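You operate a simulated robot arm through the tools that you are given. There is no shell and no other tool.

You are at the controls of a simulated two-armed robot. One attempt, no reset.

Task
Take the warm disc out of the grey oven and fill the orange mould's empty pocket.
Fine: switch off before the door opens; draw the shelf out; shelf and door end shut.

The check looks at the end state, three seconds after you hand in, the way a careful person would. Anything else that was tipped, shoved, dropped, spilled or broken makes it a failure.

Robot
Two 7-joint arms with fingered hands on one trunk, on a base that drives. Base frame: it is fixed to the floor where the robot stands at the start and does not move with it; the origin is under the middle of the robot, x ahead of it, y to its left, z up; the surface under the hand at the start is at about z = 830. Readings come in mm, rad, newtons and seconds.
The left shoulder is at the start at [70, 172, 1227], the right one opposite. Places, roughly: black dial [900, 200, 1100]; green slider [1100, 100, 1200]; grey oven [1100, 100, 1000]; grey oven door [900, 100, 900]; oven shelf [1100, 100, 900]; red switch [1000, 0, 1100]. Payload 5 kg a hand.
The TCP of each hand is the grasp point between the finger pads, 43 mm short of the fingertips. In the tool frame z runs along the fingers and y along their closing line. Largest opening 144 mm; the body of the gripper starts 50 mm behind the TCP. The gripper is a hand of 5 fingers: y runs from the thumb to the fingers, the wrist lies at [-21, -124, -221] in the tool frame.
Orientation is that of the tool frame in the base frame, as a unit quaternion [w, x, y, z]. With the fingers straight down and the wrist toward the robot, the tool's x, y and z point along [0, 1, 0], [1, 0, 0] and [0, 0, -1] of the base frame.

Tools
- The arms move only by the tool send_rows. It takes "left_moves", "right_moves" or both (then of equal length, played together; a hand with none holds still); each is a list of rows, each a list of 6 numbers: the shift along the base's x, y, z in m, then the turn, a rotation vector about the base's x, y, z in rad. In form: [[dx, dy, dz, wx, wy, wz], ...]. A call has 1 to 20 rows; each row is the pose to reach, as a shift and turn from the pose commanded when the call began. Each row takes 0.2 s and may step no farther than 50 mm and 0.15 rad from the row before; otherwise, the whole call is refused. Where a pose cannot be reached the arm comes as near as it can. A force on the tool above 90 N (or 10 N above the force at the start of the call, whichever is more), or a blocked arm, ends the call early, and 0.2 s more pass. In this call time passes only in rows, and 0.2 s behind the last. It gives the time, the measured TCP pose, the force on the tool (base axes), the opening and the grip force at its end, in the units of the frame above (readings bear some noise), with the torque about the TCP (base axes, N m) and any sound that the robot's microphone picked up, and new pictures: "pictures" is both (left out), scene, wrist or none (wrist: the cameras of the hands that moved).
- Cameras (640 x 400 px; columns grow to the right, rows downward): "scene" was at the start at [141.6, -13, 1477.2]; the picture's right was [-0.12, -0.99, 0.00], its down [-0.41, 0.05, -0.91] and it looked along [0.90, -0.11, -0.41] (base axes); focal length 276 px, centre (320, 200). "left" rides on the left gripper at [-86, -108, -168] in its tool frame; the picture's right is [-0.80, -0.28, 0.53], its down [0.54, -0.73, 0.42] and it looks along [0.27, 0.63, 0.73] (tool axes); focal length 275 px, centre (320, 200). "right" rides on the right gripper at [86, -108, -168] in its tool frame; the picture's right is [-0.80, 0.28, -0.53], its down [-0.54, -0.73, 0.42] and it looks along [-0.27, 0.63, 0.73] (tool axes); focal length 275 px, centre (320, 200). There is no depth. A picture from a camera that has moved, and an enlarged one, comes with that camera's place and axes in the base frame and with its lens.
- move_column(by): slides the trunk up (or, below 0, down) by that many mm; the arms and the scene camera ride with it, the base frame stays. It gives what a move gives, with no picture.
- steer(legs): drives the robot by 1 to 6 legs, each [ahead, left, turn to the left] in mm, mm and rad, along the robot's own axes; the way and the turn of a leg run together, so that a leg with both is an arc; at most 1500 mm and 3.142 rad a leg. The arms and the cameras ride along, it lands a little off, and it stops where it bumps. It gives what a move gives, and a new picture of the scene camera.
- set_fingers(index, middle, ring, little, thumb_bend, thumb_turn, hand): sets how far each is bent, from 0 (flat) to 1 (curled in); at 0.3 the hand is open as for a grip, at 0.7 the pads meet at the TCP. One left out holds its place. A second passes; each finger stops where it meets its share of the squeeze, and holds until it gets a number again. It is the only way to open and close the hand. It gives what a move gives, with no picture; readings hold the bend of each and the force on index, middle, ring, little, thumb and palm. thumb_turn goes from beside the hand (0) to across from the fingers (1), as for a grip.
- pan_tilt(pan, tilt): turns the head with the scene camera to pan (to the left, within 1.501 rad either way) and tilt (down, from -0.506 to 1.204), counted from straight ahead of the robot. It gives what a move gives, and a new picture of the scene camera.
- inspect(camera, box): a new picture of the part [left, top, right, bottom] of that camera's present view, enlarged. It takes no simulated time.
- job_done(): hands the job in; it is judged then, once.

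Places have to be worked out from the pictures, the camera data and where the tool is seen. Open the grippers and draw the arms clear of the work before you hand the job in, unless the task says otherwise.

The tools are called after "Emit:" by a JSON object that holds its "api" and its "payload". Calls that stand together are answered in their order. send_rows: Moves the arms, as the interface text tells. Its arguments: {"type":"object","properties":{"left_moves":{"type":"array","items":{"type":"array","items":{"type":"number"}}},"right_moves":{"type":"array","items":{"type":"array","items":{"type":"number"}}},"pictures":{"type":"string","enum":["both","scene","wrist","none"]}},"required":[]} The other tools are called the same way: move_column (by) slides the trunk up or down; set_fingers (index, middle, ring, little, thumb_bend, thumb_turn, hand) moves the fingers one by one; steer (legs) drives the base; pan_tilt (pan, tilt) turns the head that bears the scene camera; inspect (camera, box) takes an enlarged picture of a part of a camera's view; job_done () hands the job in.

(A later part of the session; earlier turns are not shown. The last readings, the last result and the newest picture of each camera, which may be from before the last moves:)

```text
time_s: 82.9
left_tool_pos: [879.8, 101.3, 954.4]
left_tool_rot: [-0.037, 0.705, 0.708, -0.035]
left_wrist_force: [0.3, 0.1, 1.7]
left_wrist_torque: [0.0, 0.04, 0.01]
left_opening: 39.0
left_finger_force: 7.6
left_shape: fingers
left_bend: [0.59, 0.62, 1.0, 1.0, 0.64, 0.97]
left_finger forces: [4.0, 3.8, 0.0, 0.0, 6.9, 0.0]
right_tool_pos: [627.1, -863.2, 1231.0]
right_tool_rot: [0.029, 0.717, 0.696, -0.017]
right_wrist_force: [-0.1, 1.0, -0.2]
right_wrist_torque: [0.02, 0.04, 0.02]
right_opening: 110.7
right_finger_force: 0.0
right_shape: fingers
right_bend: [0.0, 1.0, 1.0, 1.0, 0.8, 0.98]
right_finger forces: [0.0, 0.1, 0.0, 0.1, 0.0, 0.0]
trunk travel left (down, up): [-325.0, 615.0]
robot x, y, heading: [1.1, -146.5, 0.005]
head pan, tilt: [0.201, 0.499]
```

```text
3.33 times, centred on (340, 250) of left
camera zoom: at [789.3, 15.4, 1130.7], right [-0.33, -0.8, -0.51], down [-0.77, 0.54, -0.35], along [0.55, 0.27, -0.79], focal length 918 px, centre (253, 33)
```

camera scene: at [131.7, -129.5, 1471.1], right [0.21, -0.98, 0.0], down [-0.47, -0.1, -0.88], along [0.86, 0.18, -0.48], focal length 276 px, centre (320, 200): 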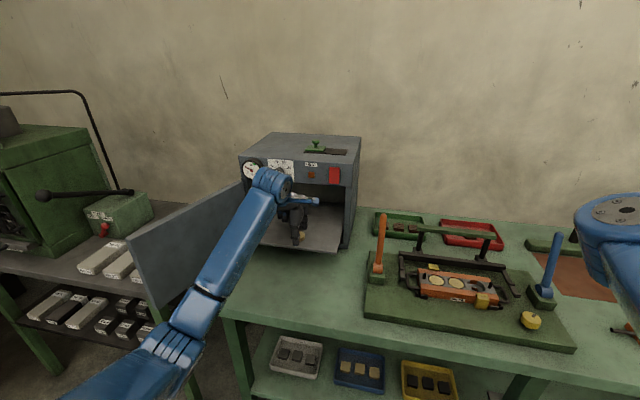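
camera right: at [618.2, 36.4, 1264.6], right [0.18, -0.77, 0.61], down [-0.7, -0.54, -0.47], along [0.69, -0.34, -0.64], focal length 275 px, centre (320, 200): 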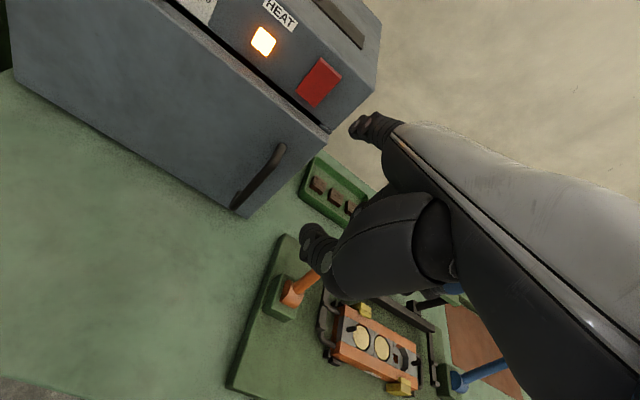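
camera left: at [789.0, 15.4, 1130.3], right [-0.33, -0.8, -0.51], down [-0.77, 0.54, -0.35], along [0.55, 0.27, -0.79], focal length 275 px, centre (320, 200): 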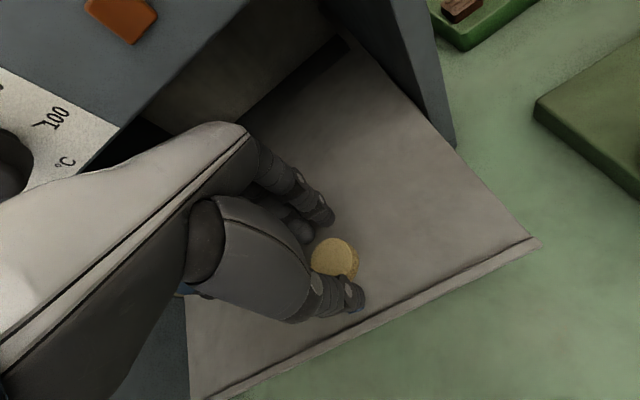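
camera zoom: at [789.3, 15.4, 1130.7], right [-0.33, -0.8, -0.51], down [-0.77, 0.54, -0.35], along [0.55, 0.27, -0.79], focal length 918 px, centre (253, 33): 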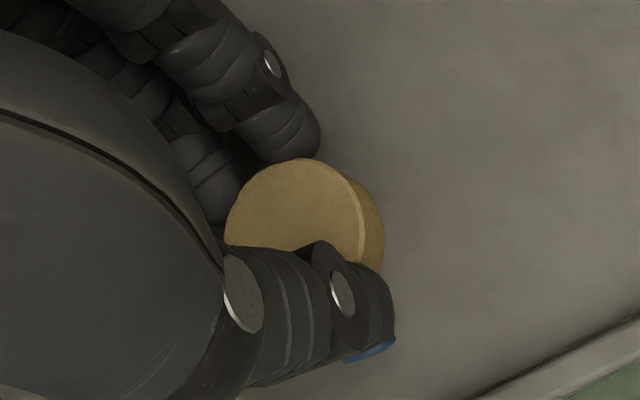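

The grip is balanced at 4.0, 3.8 and 6.9 N and the disc looks level. Lifting slowly.

Emit:
{"api": "send_rows", "payload": {"left_moves": [[0.0, 0.0, 0.003, 0, 0, 0], [0.0, 0.0, 0.008, 0, 0, 0], [0.0, 0.0, 0.016, 0, 0, 0], [0.0, 0.0, 0.025, 0, 0, 0]], "pictures": "wrist"}}

Emit:
{"api": "inspect", "payload": {"camera": "scene", "box": [280, 205, 320, 235]}}

Emit:
{"api": "inspect", "payload": {"camera": "left", "box": [290, 190, 390, 310]}}

```text
time_s: 83.9
left_tool_pos: [879.1, 100.7, 980.6]
left_tool_rot: [-0.037, 0.706, 0.707, -0.034]
left_wrist_force: [-0.3, -0.1, -0.8]
left_wrist_torque: [0.01, 0.0, 0.01]
left_opening: 38.9
left_finger_force: 6.3
left_shape: fingers
left_bend: [0.59, 0.62, 1.0, 1.0, 0.64, 0.97]
left_finger forces: [4.0, 3.5, 0.0, 0.0, 5.4, 0.0]
right_tool_pos: [626.5, -862.3, 1231.8]
right_tool_rot: [0.028, 0.717, 0.696, -0.017]
right_wrist_force: [0.4, -1.1, -0.3]
right_wrist_torque: [-0.01, -0.02, -0.02]
right_opening: 110.7
right_finger_force: 0.1
right_shape: fingers
right_bend: [0.0, 1.0, 1.0, 1.0, 0.8, 0.98]
right_finger forces: [0.0, 0.0, 0.0, 0.0, 0.1, 0.1]
trunk travel left (down, up): [-325.0, 615.0]
robot x, y, heading: [-1.1, -147.3, 0.008]
head pan, tilt: [0.201, 0.499]
camera left: at [788.5, 15.7, 1156.7], right [-0.33, -0.8, -0.51], down [-0.77, 0.54, -0.35], along [0.55, 0.27, -0.79], focal length 275 px, centre (320, 200)
```

left: 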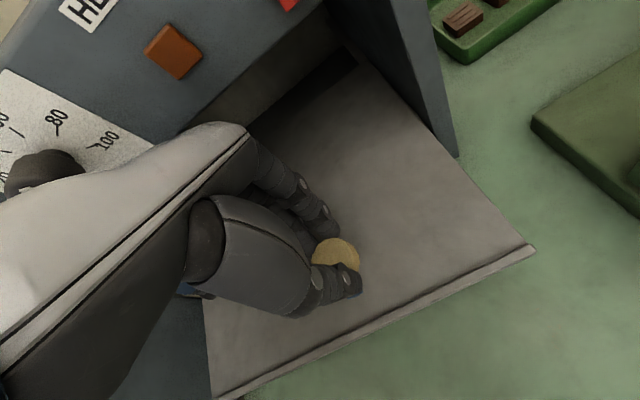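

```text
13.33 times, centred on (300, 220) of scene
camera zoom: at [135.9, -128.3, 1470.5], right [0.21, -0.98, 0.0], down [-0.47, -0.1, -0.88], along [0.86, 0.18, -0.48], focal length 3674 px, centre (587, -67)
```

zoom: 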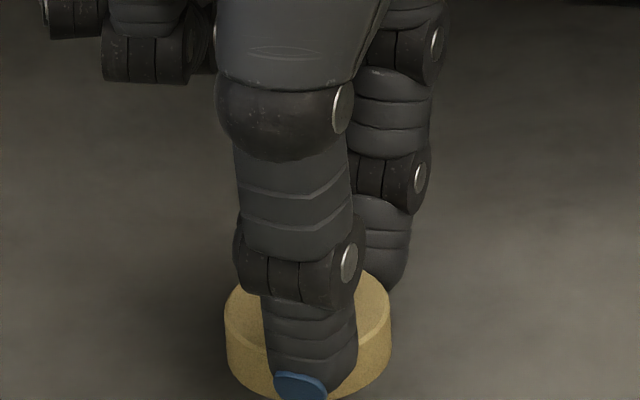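

```text
3.33 times, centred on (340, 250) of left
camera zoom: at [788.5, 15.7, 1156.7], right [-0.33, -0.8, -0.51], down [-0.77, 0.54, -0.35], along [0.55, 0.27, -0.79], focal length 918 px, centre (253, 33)
```

zoom: 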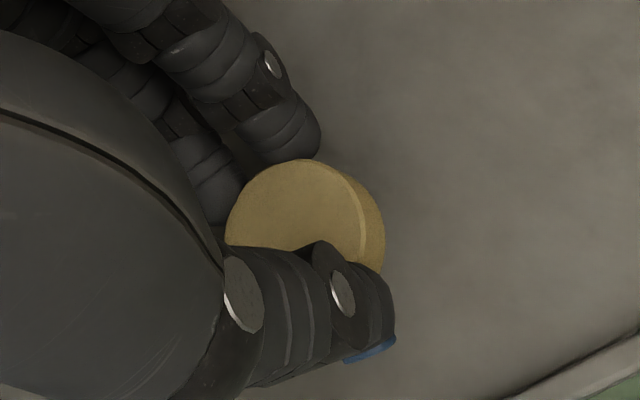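

The disc is held level. I'll back out under the panel edge first, then raise, keeping the motion smooth.

Emit:
{"api": "send_rows", "payload": {"left_moves": [[-0.015, 0.0, 0.0, 0, 0, 0], [-0.04, 0.0, 0.0, 0, 0, 0], [-0.07, 0.0, 0.0, 0, 0, 0], [-0.1, 0.0, 0.005, 0, 0, 0], [-0.125, 0.0, 0.02, 0, 0, 0], [-0.14, 0.0, 0.045, 0, 0, 0], [-0.15, 0.0, 0.075, 0, 0, 0], [-0.15, 0.0, 0.105, 0, 0, 0], [-0.15, 0.0, 0.125, 0, 0, 0]], "pictures": "both"}}

Emit:
{"api": "inspect", "payload": {"camera": "left", "box": [290, 190, 390, 310]}}

Emit:
{"api": "inspect", "payload": {"camera": "scene", "box": [225, 125, 365, 250]}}

```text
time_s: 85.9
left_tool_pos: [728.6, 101.1, 1105.6]
left_tool_rot: [-0.037, 0.704, 0.708, -0.035]
left_wrist_force: [0.9, 0.6, 1.0]
left_wrist_torque: [0.0, 0.0, 0.03]
left_opening: 22.1
left_finger_force: 0.2
left_shape: fingers
left_bend: [0.63, 0.64, 1.0, 1.0, 0.69, 0.97]
left_finger forces: [0.0, 0.1, 0.0, 0.0, 0.0, 0.0]
right_tool_pos: [627.2, -862.7, 1232.4]
right_tool_rot: [0.028, 0.717, 0.696, -0.017]
right_wrist_force: [0.3, 0.6, 0.6]
right_wrist_torque: [-0.01, -0.01, -0.03]
right_opening: 110.5
right_finger_force: 0.2
right_shape: fingers
right_bend: [0.0, 1.0, 1.0, 1.0, 0.8, 0.98]
right_finger forces: [0.0, 0.0, 0.0, 0.0, 0.0, 0.0]
trunk travel left (down, up): [-325.0, 615.0]
robot x, y, heading: [-6.2, -145.0, 0.01]
head pan, tilt: [0.201, 0.499]
camera scene: at [135.8, -128.0, 1470.5], right [0.21, -0.98, 0.0], down [-0.47, -0.1, -0.88], along [0.86, 0.18, -0.48], focal length 276 px, centre (320, 200)
camera left: at [638.8, 14.2, 1281.3], right [-0.33, -0.8, -0.5], down [-0.77, 0.54, -0.35], along [0.55, 0.27, -0.79], focal length 275 px, centre (320, 200)
```

scene: 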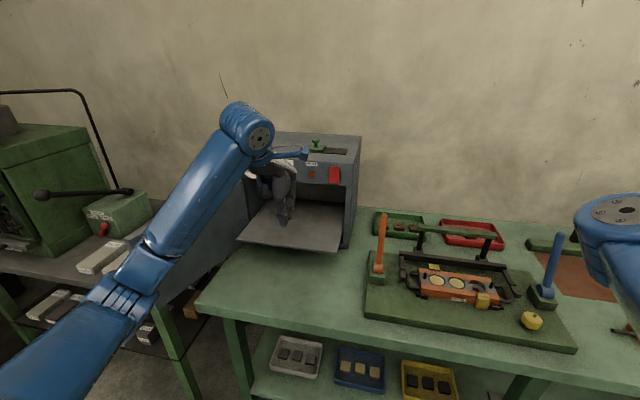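
left: 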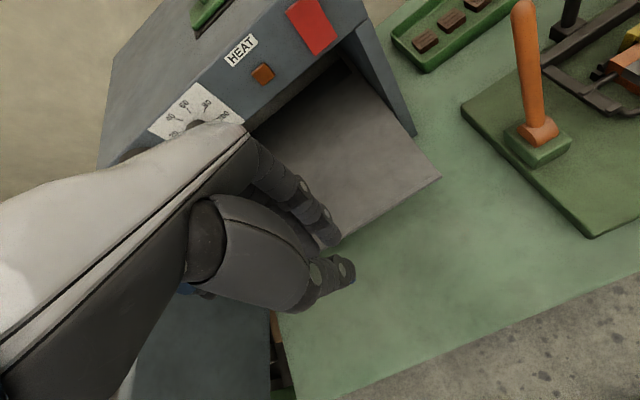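

```text
3.33 times, centred on (340, 250) of left
camera zoom: at [638.8, 14.2, 1281.3], right [-0.33, -0.8, -0.5], down [-0.77, 0.54, -0.35], along [0.55, 0.27, -0.79], focal length 918 px, centre (253, 33)
```

zoom: 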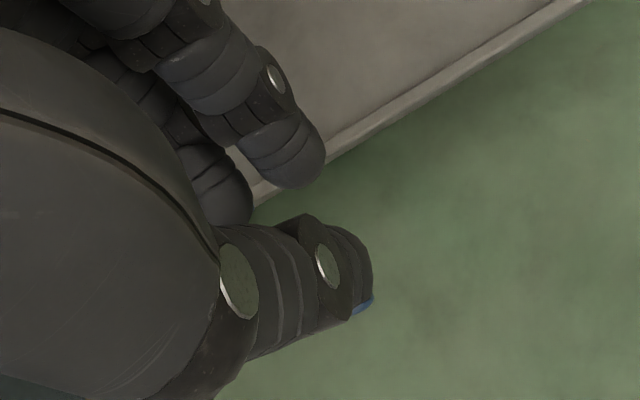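

```text
3.20 times, centred on (295, 188) of scene
camera zoom: at [135.8, -128.0, 1470.5], right [0.21, -0.98, 0.0], down [-0.47, -0.1, -0.88], along [0.86, 0.18, -0.48], focal length 882 px, centre (400, 240)
```

zoom: 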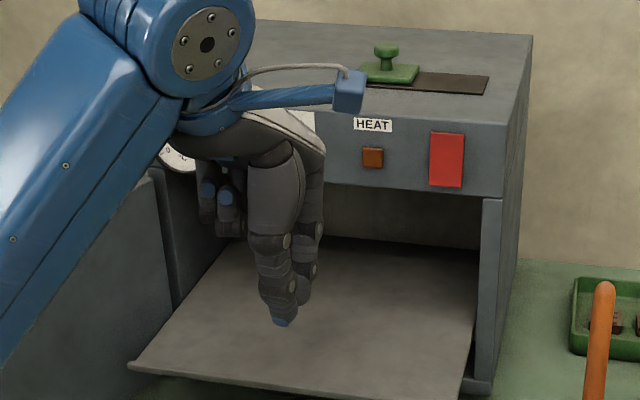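

The grip is empty: the disc slipped out during the retreat. I'll move the hand up and away to find where it landed.

Emit:
{"api": "send_rows", "payload": {"left_moves": [[-0.02, 0.03, 0.03, 0, 0, 0], [-0.04, 0.06, 0.06, 0, 0, 0], [-0.06, 0.09, 0.09, 0, 0, 0], [-0.06, 0.13, 0.1, 0, 0, 0], [-0.06, 0.17, 0.1, 0, 0, 0], [-0.06, 0.21, 0.1, 0, 0, 0]], "pictures": "both"}}

Emit:
{"api": "pan_tilt", "payload": {"pan": 0.15, "tilt": 0.75}}

```text
time_s: 87.3
left_tool_pos: [668.3, 315.0, 1204.1]
left_tool_rot: [-0.036, 0.705, 0.707, -0.035]
left_wrist_force: [-0.6, 0.8, -0.4]
left_wrist_torque: [-0.01, -0.01, 0.0]
left_opening: 22.3
left_finger_force: 0.0
left_shape: fingers
left_bend: [0.63, 0.64, 1.0, 1.0, 0.69, 0.98]
left_finger forces: [0.0, 0.0, 0.0, 0.1, 0.0, 0.1]
right_tool_pos: [625.6, -862.2, 1233.0]
right_tool_rot: [0.03, 0.717, 0.696, -0.017]
right_wrist_force: [-0.8, 0.5, 0.6]
right_wrist_torque: [-0.05, 0.01, -0.03]
right_opening: 110.6
right_finger_force: 0.0
right_shape: fingers
right_bend: [0.0, 1.0, 1.0, 1.0, 0.8, 0.98]
right_finger forces: [0.0, 0.1, 0.1, 0.0, 0.1, 0.0]
trunk travel left (down, up): [-325.0, 615.0]
robot x, y, heading: [-5.5, -144.3, 0.008]
head pan, tilt: [0.201, 0.499]
camera scene: at [135.1, -126.6, 1470.7], right [0.21, -0.98, 0.0], down [-0.47, -0.1, -0.88], along [0.86, 0.18, -0.48], focal length 276 px, centre (320, 200)
camera left: at [576.6, 228.2, 1380.1], right [-0.33, -0.8, -0.5], down [-0.77, 0.54, -0.35], along [0.55, 0.27, -0.79], focal length 275 px, centre (320, 200)
```

scene: 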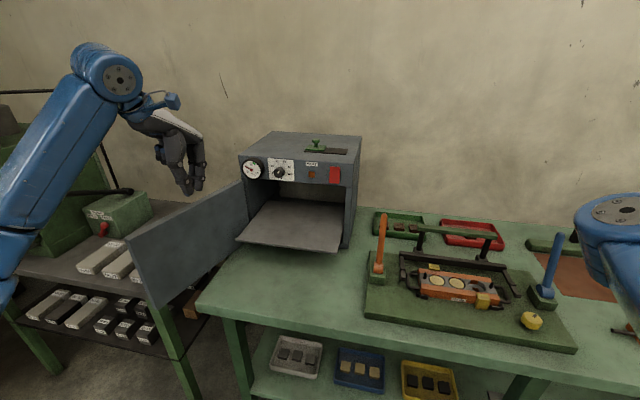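
left: 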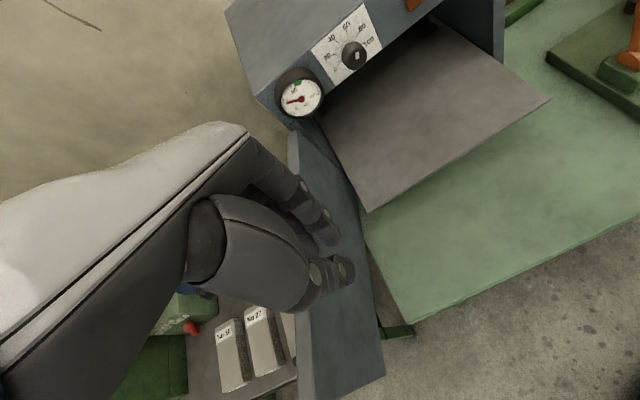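

```text
time_s: 88.1
left_tool_pos: [668.5, 312.6, 1202.9]
left_tool_rot: [-0.037, 0.706, 0.707, -0.034]
left_wrist_force: [-0.6, -0.5, 0.0]
left_wrist_torque: [0.04, -0.01, -0.01]
left_opening: 22.3
left_finger_force: 0.1
left_shape: fingers
left_bend: [0.63, 0.64, 1.0, 1.0, 0.69, 0.98]
left_finger forces: [0.0, 0.0, 0.0, 0.0, 0.0, 0.1]
right_tool_pos: [628.1, -863.7, 1231.0]
right_tool_rot: [0.028, 0.718, 0.696, -0.018]
right_wrist_force: [0.8, 0.2, 0.1]
right_wrist_torque: [0.01, 0.03, 0.02]
right_opening: 110.8
right_finger_force: 0.0
right_shape: fingers
right_bend: [0.0, 1.0, 1.0, 1.0, 0.8, 0.98]
right_finger forces: [0.0, 0.1, 0.0, 0.1, 0.0, 0.0]
trunk travel left (down, up): [-325.0, 615.0]
robot x, y, heading: [-0.2, -150.6, 0.006]
head pan, tilt: [0.15, 0.75]
camera scene: at [129.1, -134.2, 1448.6], right [0.16, -0.99, 0.0], down [-0.67, -0.11, -0.73], along [0.72, 0.11, -0.68], focal length 276 px, centre (320, 200)
```

scene: 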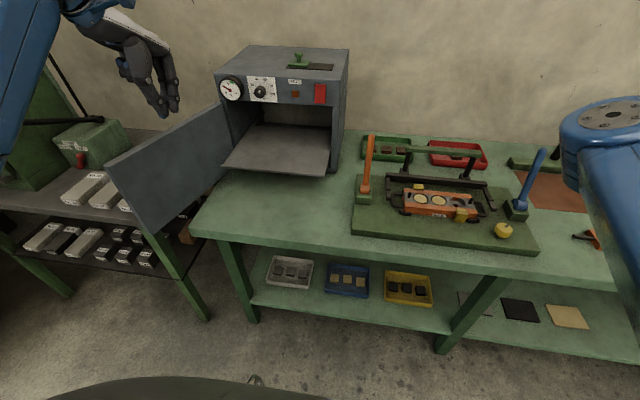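

The disc isn't on the open shelf or the visible table. I'll zoom on the areas around and beneath the shelf and on the floor.

Emit:
{"api": "inspect", "payload": {"camera": "scene", "box": [190, 110, 360, 240]}}

Emit:
{"api": "inspect", "payload": {"camera": "scene", "box": [180, 230, 480, 400]}}

Emit:
{"api": "inspect", "payload": {"camera": "left", "box": [260, 60, 640, 400]}}

Emit:
{"api": "inspect", "payload": {"camera": "scene", "box": [0, 180, 220, 400]}}

```text
3.08 times, centred on (275, 175) of scene
camera zoom: at [129.1, -134.2, 1448.6], right [0.16, -0.99, 0.0], down [-0.67, -0.11, -0.73], along [0.72, 0.11, -0.68], focal length 848 px, centre (458, 277)
```

zoom: 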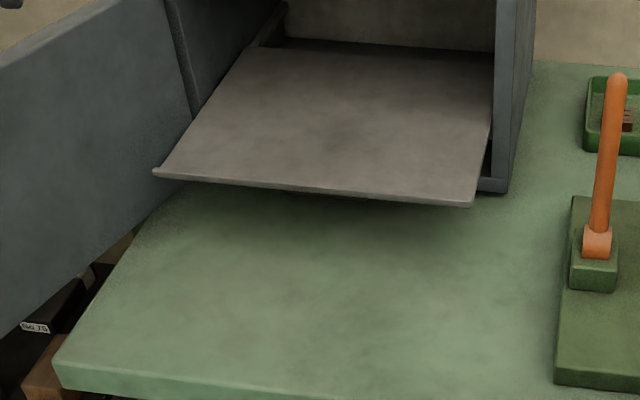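

```text
2.13 times, centred on (330, 315) of scene
camera zoom: at [129.1, -134.2, 1448.6], right [0.16, -0.99, 0.0], down [-0.67, -0.11, -0.73], along [0.72, 0.11, -0.68], focal length 588 px, centre (299, -45)
```

zoom: 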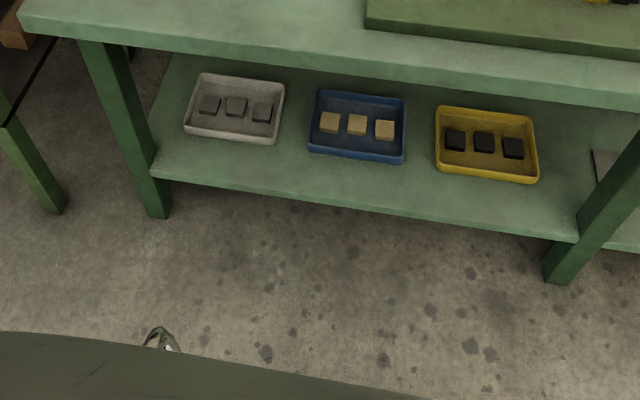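

```text
1.18 times, centred on (450, 230) of left
camera zoom: at [577.6, 226.2, 1380.0], right [-0.33, -0.8, -0.51], down [-0.77, 0.54, -0.35], along [0.55, 0.27, -0.79], focal length 324 px, centre (167, 165)
```

zoom: 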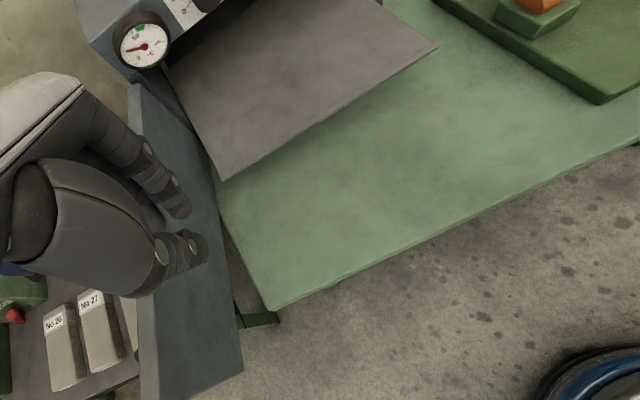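

```text
1.82 times, centred on (110, 290) of scene
camera zoom: at [129.1, -134.2, 1448.6], right [0.16, -0.99, 0.0], down [-0.67, -0.11, -0.73], along [0.72, 0.11, -0.68], focal length 501 px, centre (702, 36)
```

zoom: 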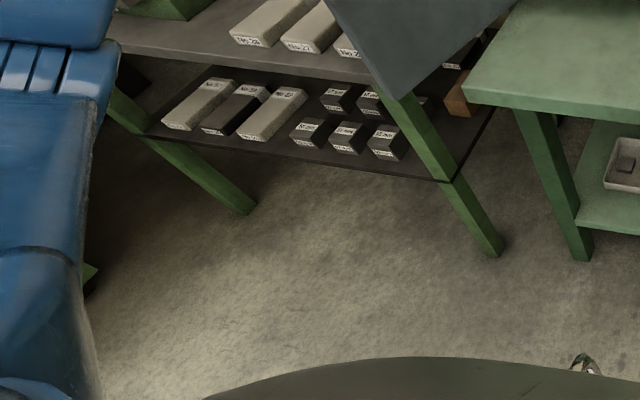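

Not on the shelf or the visible table. I'll scan the floor and bench further with the head before lowering a wrist camera to look under the shelf.

Emit:
{"api": "pan_tilt", "payload": {"pan": 0.45, "tilt": 1.0}}

Emit:
{"api": "pan_tilt", "payload": {"pan": -0.15, "tilt": 1.0}}

```text
time_s: 88.9
left_tool_pos: [667.6, 313.3, 1204.6]
left_tool_rot: [-0.037, 0.705, 0.707, -0.035]
left_wrist_force: [0.1, -0.3, 0.0]
left_wrist_torque: [-0.01, -0.01, 0.02]
left_opening: 22.0
left_finger_force: 0.1
left_shape: fingers
left_bend: [0.63, 0.64, 1.0, 1.0, 0.69, 0.98]
left_finger forces: [0.0, 0.1, 0.0, 0.1, 0.1, 0.0]
right_tool_pos: [627.0, -863.1, 1231.6]
right_tool_rot: [0.029, 0.717, 0.696, -0.018]
right_wrist_force: [-0.9, 0.0, 0.1]
right_wrist_torque: [0.0, 0.02, 0.0]
right_opening: 110.5
right_finger_force: 0.1
right_shape: fingers
right_bend: [0.0, 1.0, 1.0, 1.0, 0.8, 0.98]
right_finger forces: [0.1, 0.0, 0.0, 0.0, 0.0, 0.0]
trunk travel left (down, up): [-325.0, 615.0]
robot x, y, heading: [-2.4, -143.2, 0.008]
head pan, tilt: [0.45, 1.0]
camera scene: at [109.5, -116.0, 1429.5], right [0.44, -0.9, 0.0], down [-0.76, -0.37, -0.54], along [0.49, 0.24, -0.84], focal length 276 px, centre (320, 200)
```

scene: 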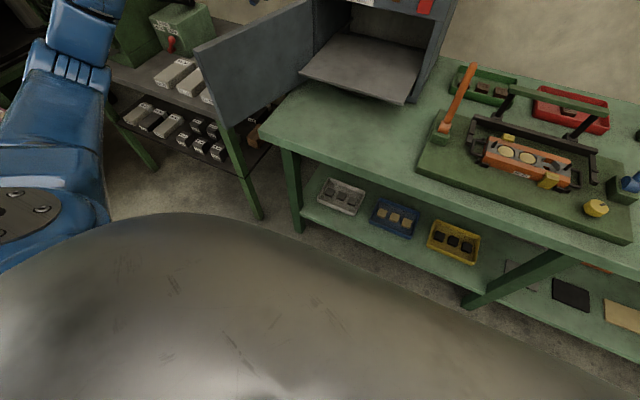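

```text
time_s: 89.9
left_tool_pos: [669.1, 312.4, 1203.5]
left_tool_rot: [-0.037, 0.705, 0.707, -0.036]
left_wrist_force: [0.0, 0.0, 0.2]
left_wrist_torque: [0.0, 0.03, 0.0]
left_opening: 22.2
left_finger_force: 0.1
left_shape: fingers
left_bend: [0.63, 0.64, 1.0, 1.0, 0.69, 0.98]
left_finger forces: [0.0, 0.1, 0.0, 0.1, 0.0, 0.0]
right_tool_pos: [627.3, -862.5, 1230.9]
right_tool_rot: [0.029, 0.717, 0.696, -0.017]
right_wrist_force: [-0.2, 0.1, -0.8]
right_wrist_torque: [0.02, 0.01, -0.01]
right_opening: 110.7
right_finger_force: 0.1
right_shape: fingers
right_bend: [0.0, 1.0, 1.0, 1.0, 0.8, 0.98]
right_finger forces: [0.1, 0.0, 0.0, 0.0, 0.0, 0.0]
trunk travel left (down, up): [-325.0, 615.0]
robot x, y, heading: [-3.8, -147.5, 0.012]
head pan, tilt: [-0.15, 1.0]
camera scene: at [115.9, -156.7, 1429.5], right [-0.14, -0.99, 0.0], down [-0.83, 0.12, -0.54], along [0.53, -0.08, -0.84], focal length 276 px, centre (320, 200)
```

scene: 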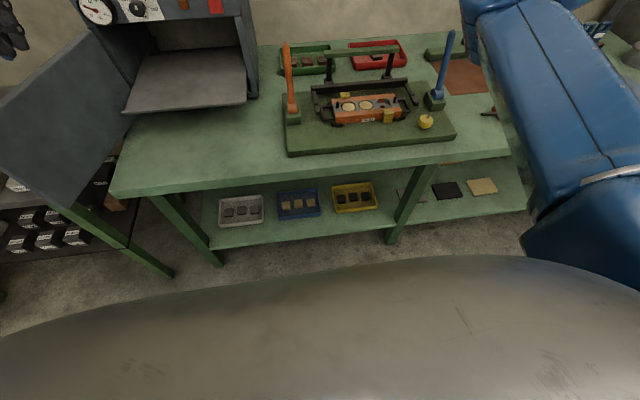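

It's not visible on the floor either. I'll lower the left hand in front of the oven, pitched forward, so its camera can look beneath the shelf.

Emit:
{"api": "send_rows", "payload": {"left_moves": [[0.01, -0.03, -0.02, 0, -0.12, 0], [0.02, -0.06, -0.05, 0, -0.24, 0], [0.03, -0.085, -0.085, 0, -0.36, 0], [0.035, -0.11, -0.12, 0, -0.48, 0], [0.04, -0.135, -0.155, 0, -0.6, 0], [0.04, -0.155, -0.19, 0, -0.72, 0], [0.04, -0.17, -0.225, 0, -0.84, 0], [0.04, -0.18, -0.255, 0, -0.9, 0]], "pictures": "wrist"}}

Emit:
{"api": "inspect", "payload": {"camera": "left", "box": [240, 100, 640, 400]}}

```text
time_s: 91.7
left_tool_pos: [711.0, 133.4, 950.9]
left_tool_rot: [0.275, 0.65, 0.652, 0.276]
left_wrist_force: [-0.1, 1.1, 0.8]
left_wrist_torque: [-0.02, 0.06, 0.01]
left_opening: 21.8
left_finger_force: 0.0
left_shape: fingers
left_bend: [0.63, 0.64, 1.0, 1.0, 0.69, 0.98]
left_finger forces: [0.0, 0.0, 0.0, 0.0, 0.0, 0.0]
right_tool_pos: [627.9, -863.6, 1230.6]
right_tool_rot: [0.029, 0.717, 0.696, -0.017]
right_wrist_force: [0.0, -0.9, -0.5]
right_wrist_torque: [0.03, 0.01, 0.04]
right_opening: 110.5
right_finger_force: 0.0
right_shape: fingers
right_bend: [0.0, 1.0, 1.0, 1.0, 0.8, 0.98]
right_finger forces: [0.1, 0.0, 0.0, 0.0, 0.1, 0.0]
trunk travel left (down, up): [-325.0, 615.0]
robot x, y, heading: [-1.6, -140.4, 0.01]
head pan, tilt: [-0.15, 1.0]
camera left: at [514.7, 45.8, 988.8], right [0.19, -0.8, -0.58], down [-0.2, 0.54, -0.82], along [0.96, 0.27, -0.06], focal length 275 px, centre (320, 200)
```

left: 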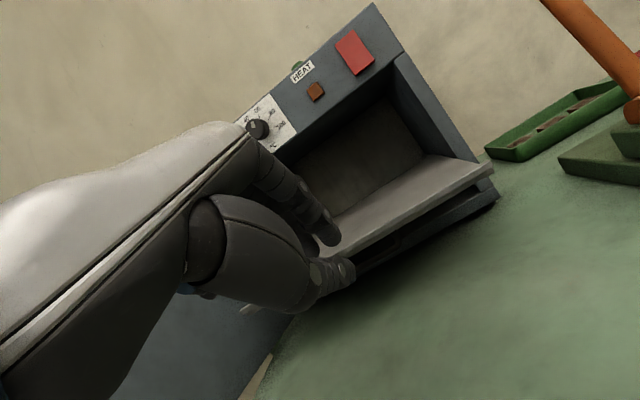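

```text
1.33 times, centred on (440, 250) of left
camera zoom: at [514.7, 45.8, 988.8], right [0.19, -0.8, -0.58], down [-0.2, 0.54, -0.82], along [0.96, 0.27, -0.06], focal length 367 px, centre (160, 133)
```

zoom: 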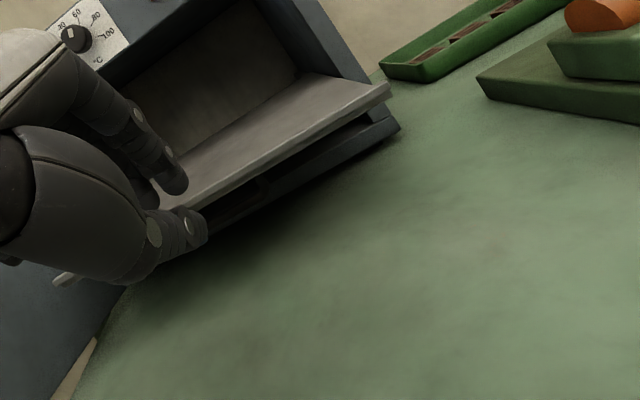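

Nothing in this part. I'll shift the hand left and lower to see the space beneath the shelf and the lower compartment.

Emit:
{"api": "send_rows", "payload": {"left_moves": [[0.0, 0.03, -0.015, 0, 0, 0], [0.0, 0.07, -0.03, 0, 0, 0], [0.0, 0.105, -0.045, 0, 0, 0], [0.0, 0.13, -0.06, 0, 0, 0]], "pictures": "wrist"}}

Emit:
{"api": "inspect", "payload": {"camera": "left", "box": [300, 120, 620, 360]}}

```text
time_s: 92.7
left_tool_pos: [708.7, 261.1, 889.1]
left_tool_rot: [0.275, 0.65, 0.653, 0.275]
left_wrist_force: [-0.8, 1.0, 0.1]
left_wrist_torque: [0.01, -0.01, -0.01]
left_opening: 22.0
left_finger_force: 0.1
left_shape: fingers
left_bend: [0.63, 0.64, 1.0, 1.0, 0.69, 0.98]
left_finger forces: [0.0, 0.1, 0.0, 0.0, 0.1, 0.0]
right_tool_pos: [626.2, -862.7, 1231.8]
right_tool_rot: [0.03, 0.717, 0.696, -0.018]
right_wrist_force: [0.4, 0.0, 0.0]
right_wrist_torque: [-0.03, 0.02, 0.03]
right_opening: 110.6
right_finger_force: 0.1
right_shape: fingers
right_bend: [0.0, 1.0, 1.0, 1.0, 0.8, 0.98]
right_finger forces: [0.0, 0.0, 0.0, 0.1, 0.1, 0.0]
trunk travel left (down, up): [-325.0, 615.0]
robot x, y, heading: [-3.2, -141.3, 0.007]
head pan, tilt: [-0.15, 1.0]
camera left: at [513.0, 175.4, 927.0], right [0.19, -0.8, -0.57], down [-0.21, 0.54, -0.82], along [0.96, 0.27, -0.06], focal length 275 px, centre (320, 200)
```

left: 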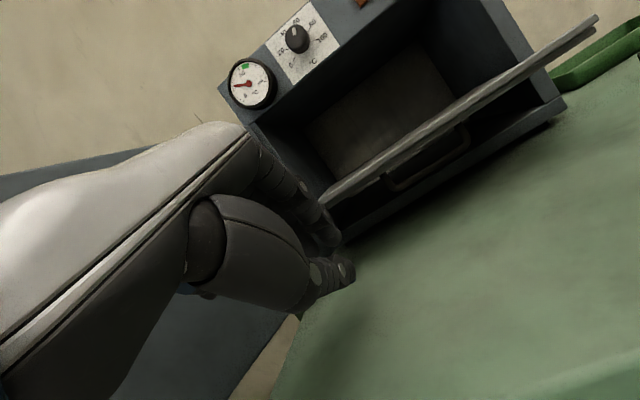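

```text
1.67 times, centred on (460, 240) of left
camera zoom: at [513.0, 175.4, 927.0], right [0.19, -0.8, -0.57], down [-0.21, 0.54, -0.82], along [0.96, 0.27, -0.06], focal length 459 px, centre (87, 133)
```

zoom: 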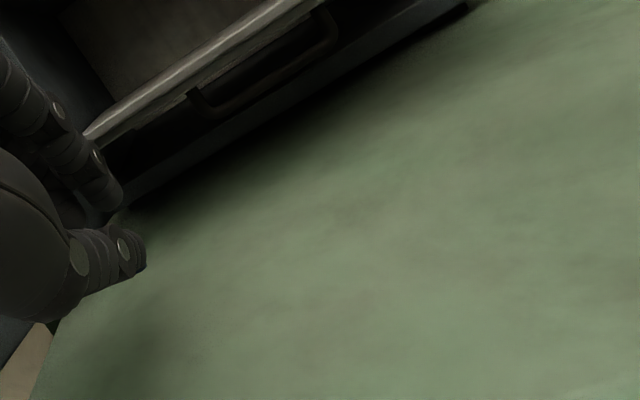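

I'll zoom on the dark lower compartment and the table's left edge.

Emit:
{"api": "inspect", "payload": {"camera": "left", "box": [320, 80, 580, 250]}}

Emit:
{"api": "inspect", "payload": {"camera": "left", "box": [220, 280, 360, 400]}}

Emit:
{"api": "inspect", "payload": {"camera": "scene", "box": [110, 20, 270, 200]}}

Emit:
{"api": "inspect", "payload": {"camera": "scene", "box": [0, 180, 250, 400]}}

```text
2.35 times, centred on (450, 165) of left
camera zoom: at [513.0, 175.4, 927.0], right [0.19, -0.8, -0.57], down [-0.21, 0.54, -0.82], along [0.96, 0.27, -0.06], focal length 648 px, centre (14, 282)
```

zoom: 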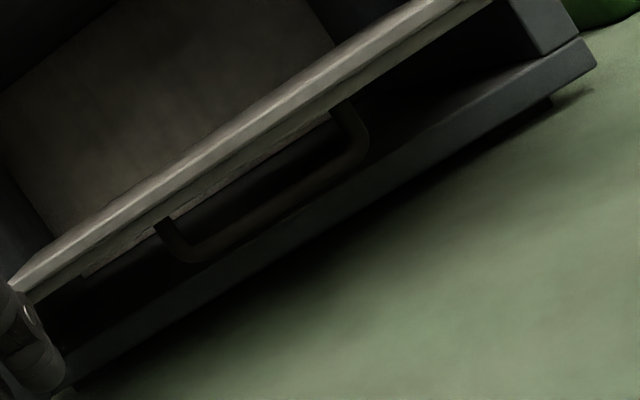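

```text
3.33 times, centred on (290, 340) of left
camera zoom: at [513.0, 175.4, 927.0], right [0.19, -0.8, -0.57], down [-0.21, 0.54, -0.82], along [0.96, 0.27, -0.06], focal length 918 px, centre (420, -267)
```

zoom: 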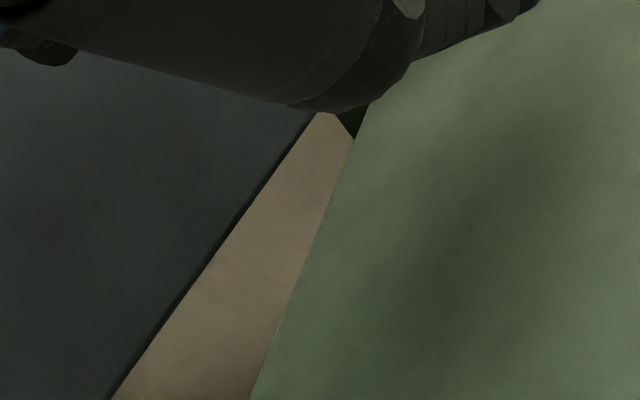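

```text
2.22 times, centred on (190, 110) of scene
camera zoom: at [115.8, -156.3, 1429.5], right [-0.14, -0.99, 0.0], down [-0.83, 0.12, -0.54], along [0.53, -0.08, -0.84], focal length 612 px, centre (609, 400)
```

zoom: 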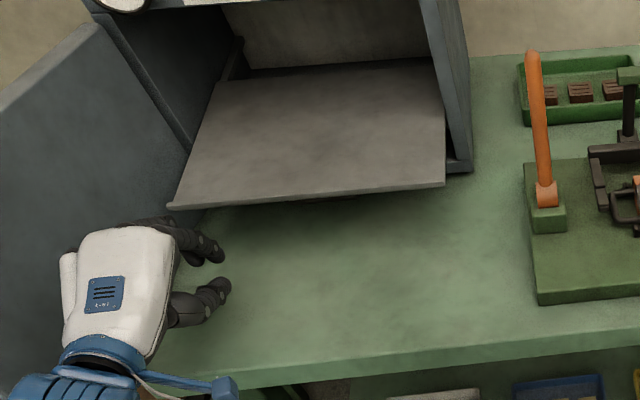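

```text
1.82 times, centred on (125, 290) of scene
camera zoom: at [115.8, -156.3, 1429.5], right [-0.14, -0.99, 0.0], down [-0.83, 0.12, -0.54], along [0.53, -0.08, -0.84], focal length 501 px, centre (674, 36)
```

zoom: 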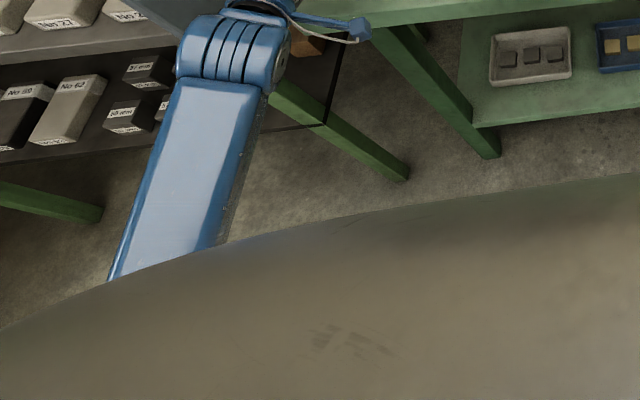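

Still not found. I'll raise the hand clear and back the robot off half a metre to see the floor between it and the bench.

Emit:
{"api": "send_rows", "payload": {"left_moves": [[-0.01, -0.02, 0.03, 0, 0.1, 0], [-0.02, -0.04, 0.07, 0, 0.2, 0], [-0.03, -0.06, 0.11, 0, 0.3, 0], [-0.03, -0.08, 0.15, 0, 0.4, 0], [-0.03, -0.1, 0.19, 0, 0.5, 0], [-0.03, -0.11, 0.23, 0, 0.6, 0], [-0.03, -0.12, 0.27, 0, 0.7, 0], [-0.03, -0.12, 0.3, 0, 0.785, 0]], "pictures": "none"}}

Emit:
{"api": "steer", "payload": {"legs": [[-600, 0, 0]]}}

Emit:
{"api": "pan_tilt", "payload": {"pan": 0.2, "tilt": 0.85}}

```text
time_s: 94.5
left_tool_pos: [678.2, 139.8, 1190.3]
left_tool_rot: [0.003, 0.705, 0.709, 0.005]
left_wrist_force: [-0.3, 0.5, -0.6]
left_wrist_torque: [-0.02, -0.03, 0.0]
left_opening: 21.9
left_finger_force: 0.0
left_shape: fingers
left_bend: [0.63, 0.64, 1.0, 1.0, 0.69, 0.98]
left_finger forces: [0.0, 0.0, 0.0, 0.0, 0.0, 0.0]
right_tool_pos: [625.4, -863.3, 1232.3]
right_tool_rot: [0.029, 0.717, 0.696, -0.018]
right_wrist_force: [0.1, 0.3, 0.4]
right_wrist_torque: [-0.02, -0.04, 0.01]
right_opening: 110.5
right_finger_force: 0.0
right_shape: fingers
right_bend: [0.0, 1.0, 1.0, 1.0, 0.8, 0.98]
right_finger forces: [0.0, 0.1, 0.1, 0.1, 0.0, 0.0]
trunk travel left (down, up): [-325.0, 615.0]
robot x, y, heading: [-5.4, -147.6, 0.005]
head pan, tilt: [-0.15, 1.0]
```

```text
time_s: 97.8
left_tool_pos: [84.1, 138.0, 1189.7]
left_tool_rot: [0.004, 0.705, 0.71, 0.006]
left_wrist_force: [-0.6, -0.3, 0.5]
left_wrist_torque: [0.02, -0.03, 0.0]
left_opening: 21.6
left_finger_force: 0.0
left_shape: fingers
left_bend: [0.63, 0.64, 1.0, 1.0, 0.69, 0.98]
left_finger forces: [0.0, 0.0, 0.0, 0.0, 0.0, 0.1]
right_tool_pos: [37.5, -865.2, 1230.5]
right_tool_rot: [0.028, 0.715, 0.698, -0.018]
right_wrist_force: [0.7, 0.0, 1.0]
right_wrist_torque: [0.0, 0.01, 0.02]
right_opening: 110.5
right_finger_force: 0.1
right_shape: fingers
right_bend: [0.0, 1.0, 1.0, 1.0, 0.8, 0.98]
right_finger forces: [0.1, 0.0, 0.1, 0.1, 0.0, 0.1]
trunk travel left (down, up): [-325.0, 615.0]
robot x, y, heading: [-596.1, -150.3, 0.014]
head pan, tilt: [-0.15, 1.0]
camera scene: at [-477.4, -161.7, 1429.4], right [-0.14, -0.99, 0.0], down [-0.83, 0.12, -0.54], along [0.53, -0.07, -0.84], focal length 276 px, centre (320, 200)
```

scene: 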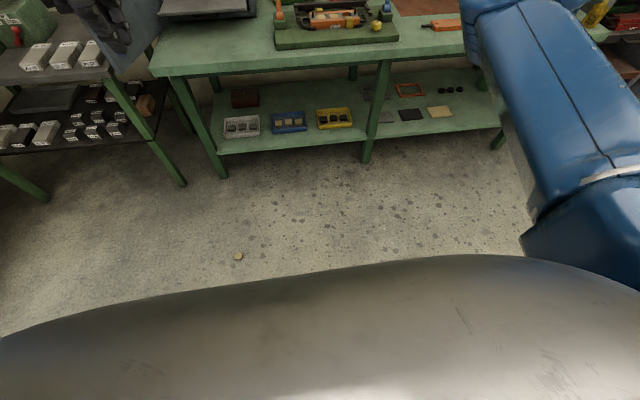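

```text
time_s: 98.7
left_tool_pos: [85.4, 138.0, 1189.3]
left_tool_rot: [0.004, 0.705, 0.71, 0.006]
left_wrist_force: [-0.3, 0.3, -0.5]
left_wrist_torque: [0.0, 0.02, 0.03]
left_opening: 22.1
left_finger_force: 0.0
left_shape: fingers
left_bend: [0.63, 0.64, 1.0, 1.0, 0.69, 0.98]
left_finger forces: [0.0, 0.1, 0.0, 0.0, 0.0, 0.0]
right_tool_pos: [36.3, -864.6, 1231.4]
right_tool_rot: [0.028, 0.716, 0.698, -0.018]
right_wrist_force: [0.8, 1.1, -0.8]
right_wrist_torque: [-0.01, 0.02, -0.01]
right_opening: 110.6
right_finger_force: 0.1
right_shape: fingers
right_bend: [0.0, 1.0, 1.0, 1.0, 0.8, 0.98]
right_finger forces: [0.0, 0.0, 0.0, 0.0, 0.0, 0.0]
trunk travel left (down, up): [-325.0, 615.0]
robot x, y, heading: [-595.4, -148.1, 0.009]
head pan, tilt: [0.201, 0.85]
camera scene: at [-469.9, -135.6, 1440.5], right [0.21, -0.98, 0.0], down [-0.74, -0.16, -0.66], along [0.64, 0.14, -0.75], focal length 276 px, centre (320, 200)
```

scene: 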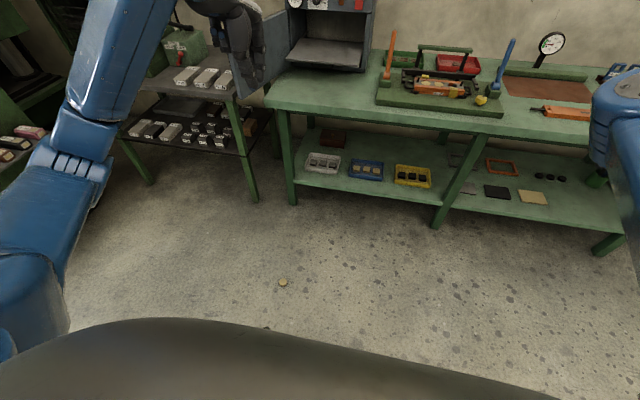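

Found it: the disc is on the floor at about (124, 196). I'll zoom in to check it's intact and lying flat.

Emit:
{"api": "inspect", "payload": {"camera": "scene", "box": [263, 270, 303, 296]}}

Emit:
{"api": "inspect", "payload": {"camera": "scene", "box": [0, 0, 400, 120]}}

```text
15.38 times, centred on (283, 283) of scene
camera zoom: at [-469.9, -135.6, 1440.5], right [0.21, -0.98, 0.0], down [-0.74, -0.16, -0.66], along [0.64, 0.14, -0.75], focal length 4239 px, centre (889, -1077)
```

zoom: 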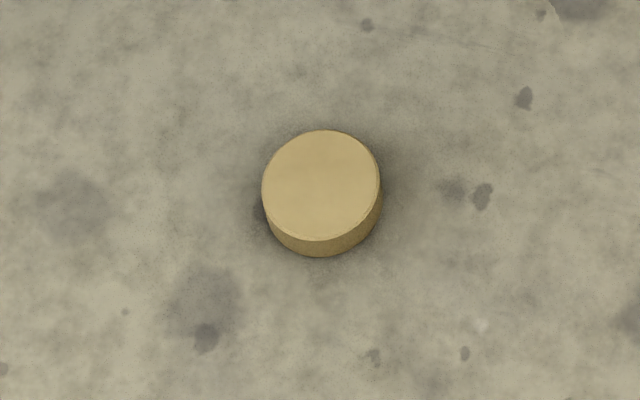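

```text
1.60 times, centred on (200, 60) of scene
camera zoom: at [-469.9, -135.6, 1440.5], right [0.21, -0.98, 0.0], down [-0.74, -0.16, -0.66], along [0.64, 0.14, -0.75], focal length 441 px, centre (512, 424)
```

zoom: 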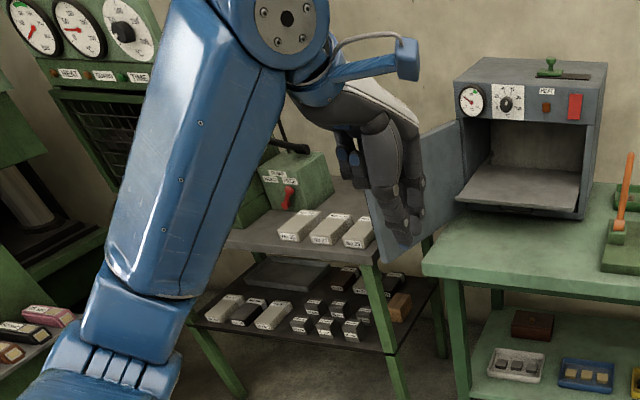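

The disc is intact and lying flat at (128, 197). I'll position the base so it lies about 520 mm ahead of the left shoulder line, then lower the trunk to reach the floor.

Emit:
{"api": "steer", "payload": {"legs": [[204, 156, 0]]}}

Emit:
{"api": "move_column", "payload": {"by": -320}}

Emit:
{"api": "pan_tilt", "payload": {"pan": 0.3, "tilt": 1.0}}

```text
time_s: 100.5
left_tool_pos: [288.1, 296.4, 1190.7]
left_tool_rot: [0.004, 0.706, 0.708, 0.006]
left_wrist_force: [1.3, 0.3, -0.2]
left_wrist_torque: [-0.01, 0.02, -0.01]
left_opening: 21.8
left_finger_force: 0.1
left_shape: fingers
left_bend: [0.63, 0.64, 1.0, 1.0, 0.69, 0.98]
left_finger forces: [0.0, 0.1, 0.0, 0.0, 0.1, 0.1]
right_tool_pos: [235.8, -707.3, 1231.8]
right_tool_rot: [0.029, 0.717, 0.696, -0.017]
right_wrist_force: [-0.5, 0.0, 0.8]
right_wrist_torque: [0.03, 0.02, -0.01]
right_opening: 110.5
right_finger_force: 0.1
right_shape: fingers
right_bend: [0.0, 1.0, 1.0, 1.0, 0.8, 0.98]
right_finger forces: [0.0, 0.0, 0.0, 0.0, 0.1, 0.1]
trunk travel left (down, up): [-325.0, 615.0]
robot x, y, heading: [-394.6, 7.1, 0.006]
head pan, tilt: [0.201, 0.85]
camera scene: at [-267.0, 24.2, 1440.7], right [0.21, -0.98, 0.0], down [-0.74, -0.15, -0.66], along [0.65, 0.14, -0.75], focal length 276 px, centre (320, 200)
```

scene: 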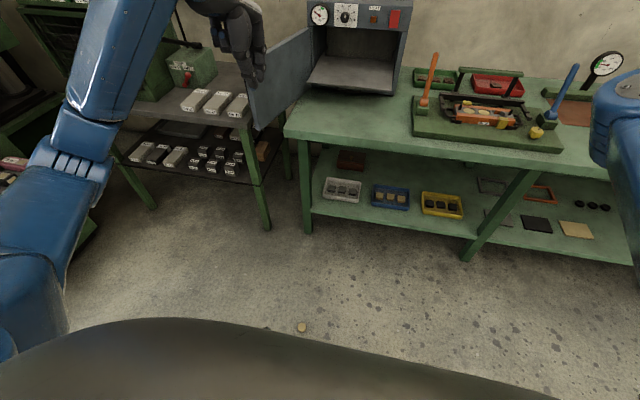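

```text
time_s: 103.7
left_tool_pos: [289.1, 296.1, 870.4]
left_tool_rot: [0.004, 0.706, 0.709, 0.006]
left_wrist_force: [0.0, 0.4, 0.5]
left_wrist_torque: [0.01, -0.02, -0.01]
left_opening: 21.8
left_finger_force: 0.0
left_shape: fingers
left_bend: [0.63, 0.64, 1.0, 1.0, 0.69, 0.98]
left_finger forces: [0.1, 0.1, 0.0, 0.1, 0.0, 0.0]
right_tool_pos: [237.5, -706.7, 911.2]
right_tool_rot: [0.029, 0.717, 0.696, -0.016]
right_wrist_force: [0.4, 0.4, -0.4]
right_wrist_torque: [0.02, -0.04, 0.03]
right_opening: 110.6
right_finger_force: 0.2
right_shape: fingers
right_bend: [0.0, 1.0, 1.0, 1.0, 0.8, 0.98]
right_finger forces: [0.0, 0.0, 0.1, 0.1, 0.1, 0.0]
trunk travel left (down, up): [-5.0, 935.0]
robot x, y, heading: [-393.8, 13.3, 0.006]
head pan, tilt: [0.201, 0.85]
```

```text
time_s: 104.4
left_tool_pos: [288.6, 296.1, 871.0]
left_tool_rot: [0.003, 0.706, 0.708, 0.006]
left_wrist_force: [0.2, -0.2, -0.3]
left_wrist_torque: [0.01, -0.02, 0.01]
left_opening: 22.1
left_finger_force: 0.1
left_shape: fingers
left_bend: [0.63, 0.64, 1.0, 1.0, 0.69, 0.98]
left_finger forces: [0.1, 0.0, 0.1, 0.0, 0.1, 0.0]
right_tool_pos: [237.0, -706.8, 910.6]
right_tool_rot: [0.029, 0.717, 0.696, -0.017]
right_wrist_force: [0.4, 0.1, 0.1]
right_wrist_torque: [0.0, -0.03, 0.0]
right_opening: 110.8
right_finger_force: 0.1
right_shape: fingers
right_bend: [0.0, 1.0, 1.0, 1.0, 0.8, 0.98]
right_finger forces: [0.0, 0.0, 0.0, 0.0, 0.0, 0.0]
trunk travel left (down, up): [-5.0, 935.0]
robot x, y, heading: [-398.2, 9.0, 0.008]
head pan, tilt: [0.3, 1.0]
camera scene: at [-276.9, 29.3, 1109.5], right [0.3, -0.95, 0.0], down [-0.8, -0.25, -0.54], along [0.52, 0.16, -0.84], focal length 276 px, centre (320, 200)
```

scene: 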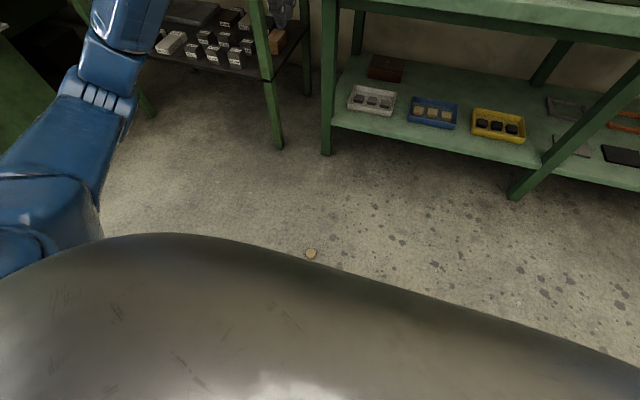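

The disc is confirmed at (128, 198) on the floor. I'll open the pinch and bring the left hand down above it in stages.

Emit:
{"api": "set_fingers", "payload": {"hand": "left", "index": 0.4, "middle": 0.42, "thumb_bend": 0.53}}

Emit:
{"api": "send_rows", "payload": {"left_moves": [[-0.012, -0.008, -0.045, 0, 0, 0], [-0.024, -0.016, -0.09, 0, 0, 0], [-0.036, -0.024, -0.135, 0, 0, 0], [-0.048, -0.032, -0.18, 0, 0, 0], [-0.06, -0.04, -0.225, 0, 0, 0], [-0.072, -0.048, -0.27, 0, 0, 0], [-0.084, -0.056, -0.315, 0, 0, 0], [-0.096, -0.064, -0.36, 0, 0, 0], [-0.108, -0.072, -0.405, 0, 0, 0], [-0.12, -0.08, -0.45, 0, 0, 0], [-0.132, -0.086, -0.495, 0, 0, 0], [-0.144, -0.09, -0.54, 0, 0, 0], [-0.155, -0.094, -0.585, 0, 0, 0], [-0.162, -0.096, -0.63, 0, 0, 0]], "pictures": "both"}}

```text
time_s: 105.4
left_tool_pos: [288.8, 296.3, 869.3]
left_tool_rot: [0.003, 0.706, 0.708, 0.006]
left_wrist_force: [0.5, 0.0, 0.5]
left_wrist_torque: [-0.05, -0.01, -0.01]
left_opening: 90.6
left_finger_force: 0.0
left_shape: fingers
left_bend: [0.4, 0.42, 1.0, 1.0, 0.53, 0.98]
left_finger forces: [0.0, 0.0, 0.0, 0.1, 0.0, 0.0]
right_tool_pos: [237.1, -708.2, 912.3]
right_tool_rot: [0.029, 0.717, 0.697, -0.017]
right_wrist_force: [0.3, -0.1, -0.1]
right_wrist_torque: [-0.02, 0.02, -0.01]
right_opening: 110.7
right_finger_force: 0.3
right_shape: fingers
right_bend: [0.0, 1.0, 1.0, 1.0, 0.8, 0.98]
right_finger forces: [0.0, 0.0, 0.1, 0.0, 0.0, 0.1]
trunk travel left (down, up): [-5.0, 935.0]
robot x, y, heading: [-391.3, 8.2, 0.009]
head pan, tilt: [0.3, 1.0]
```

```text
time_s: 108.4
left_tool_pos: [127.7, 201.8, 239.4]
left_tool_rot: [0.004, 0.706, 0.708, 0.008]
left_wrist_force: [0.9, 0.5, -0.1]
left_wrist_torque: [0.01, 0.0, -0.01]
left_opening: 91.1
left_finger_force: 0.1
left_shape: fingers
left_bend: [0.4, 0.42, 1.0, 1.0, 0.53, 0.98]
left_finger forces: [0.1, 0.0, 0.0, 0.1, 0.0, 0.0]
right_tool_pos: [237.6, -707.2, 912.2]
right_tool_rot: [0.028, 0.717, 0.696, -0.017]
right_wrist_force: [-0.3, -0.5, -0.3]
right_wrist_torque: [-0.01, 0.0, -0.02]
right_opening: 110.8
right_finger_force: 0.1
right_shape: fingers
right_bend: [0.0, 1.0, 1.0, 1.0, 0.8, 0.98]
right_finger forces: [0.1, 0.1, 0.0, 0.1, 0.0, 0.0]
trunk travel left (down, up): [-5.0, 935.0]
robot x, y, heading: [-396.6, 13.2, 0.005]
head pan, tilt: [0.3, 1.0]
camera scene: at [-277.0, 29.3, 1109.5], right [0.3, -0.95, 0.0], down [-0.8, -0.25, -0.54], along [0.51, 0.16, -0.84], focal length 276 px, centre (320, 200)
camera left: at [17.0, 114.5, 404.7], right [-0.27, -0.8, -0.54], down [-0.72, 0.54, -0.43], along [0.64, 0.27, -0.72], focal length 275 px, centre (320, 200)
```

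scene: 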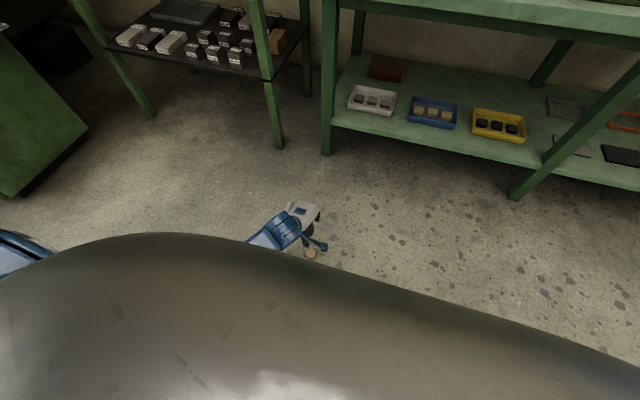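
left: 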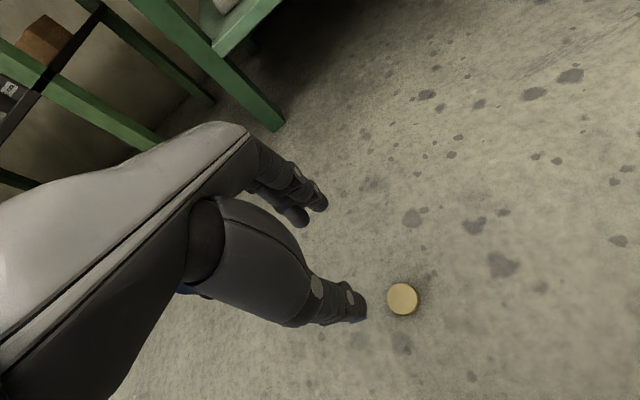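

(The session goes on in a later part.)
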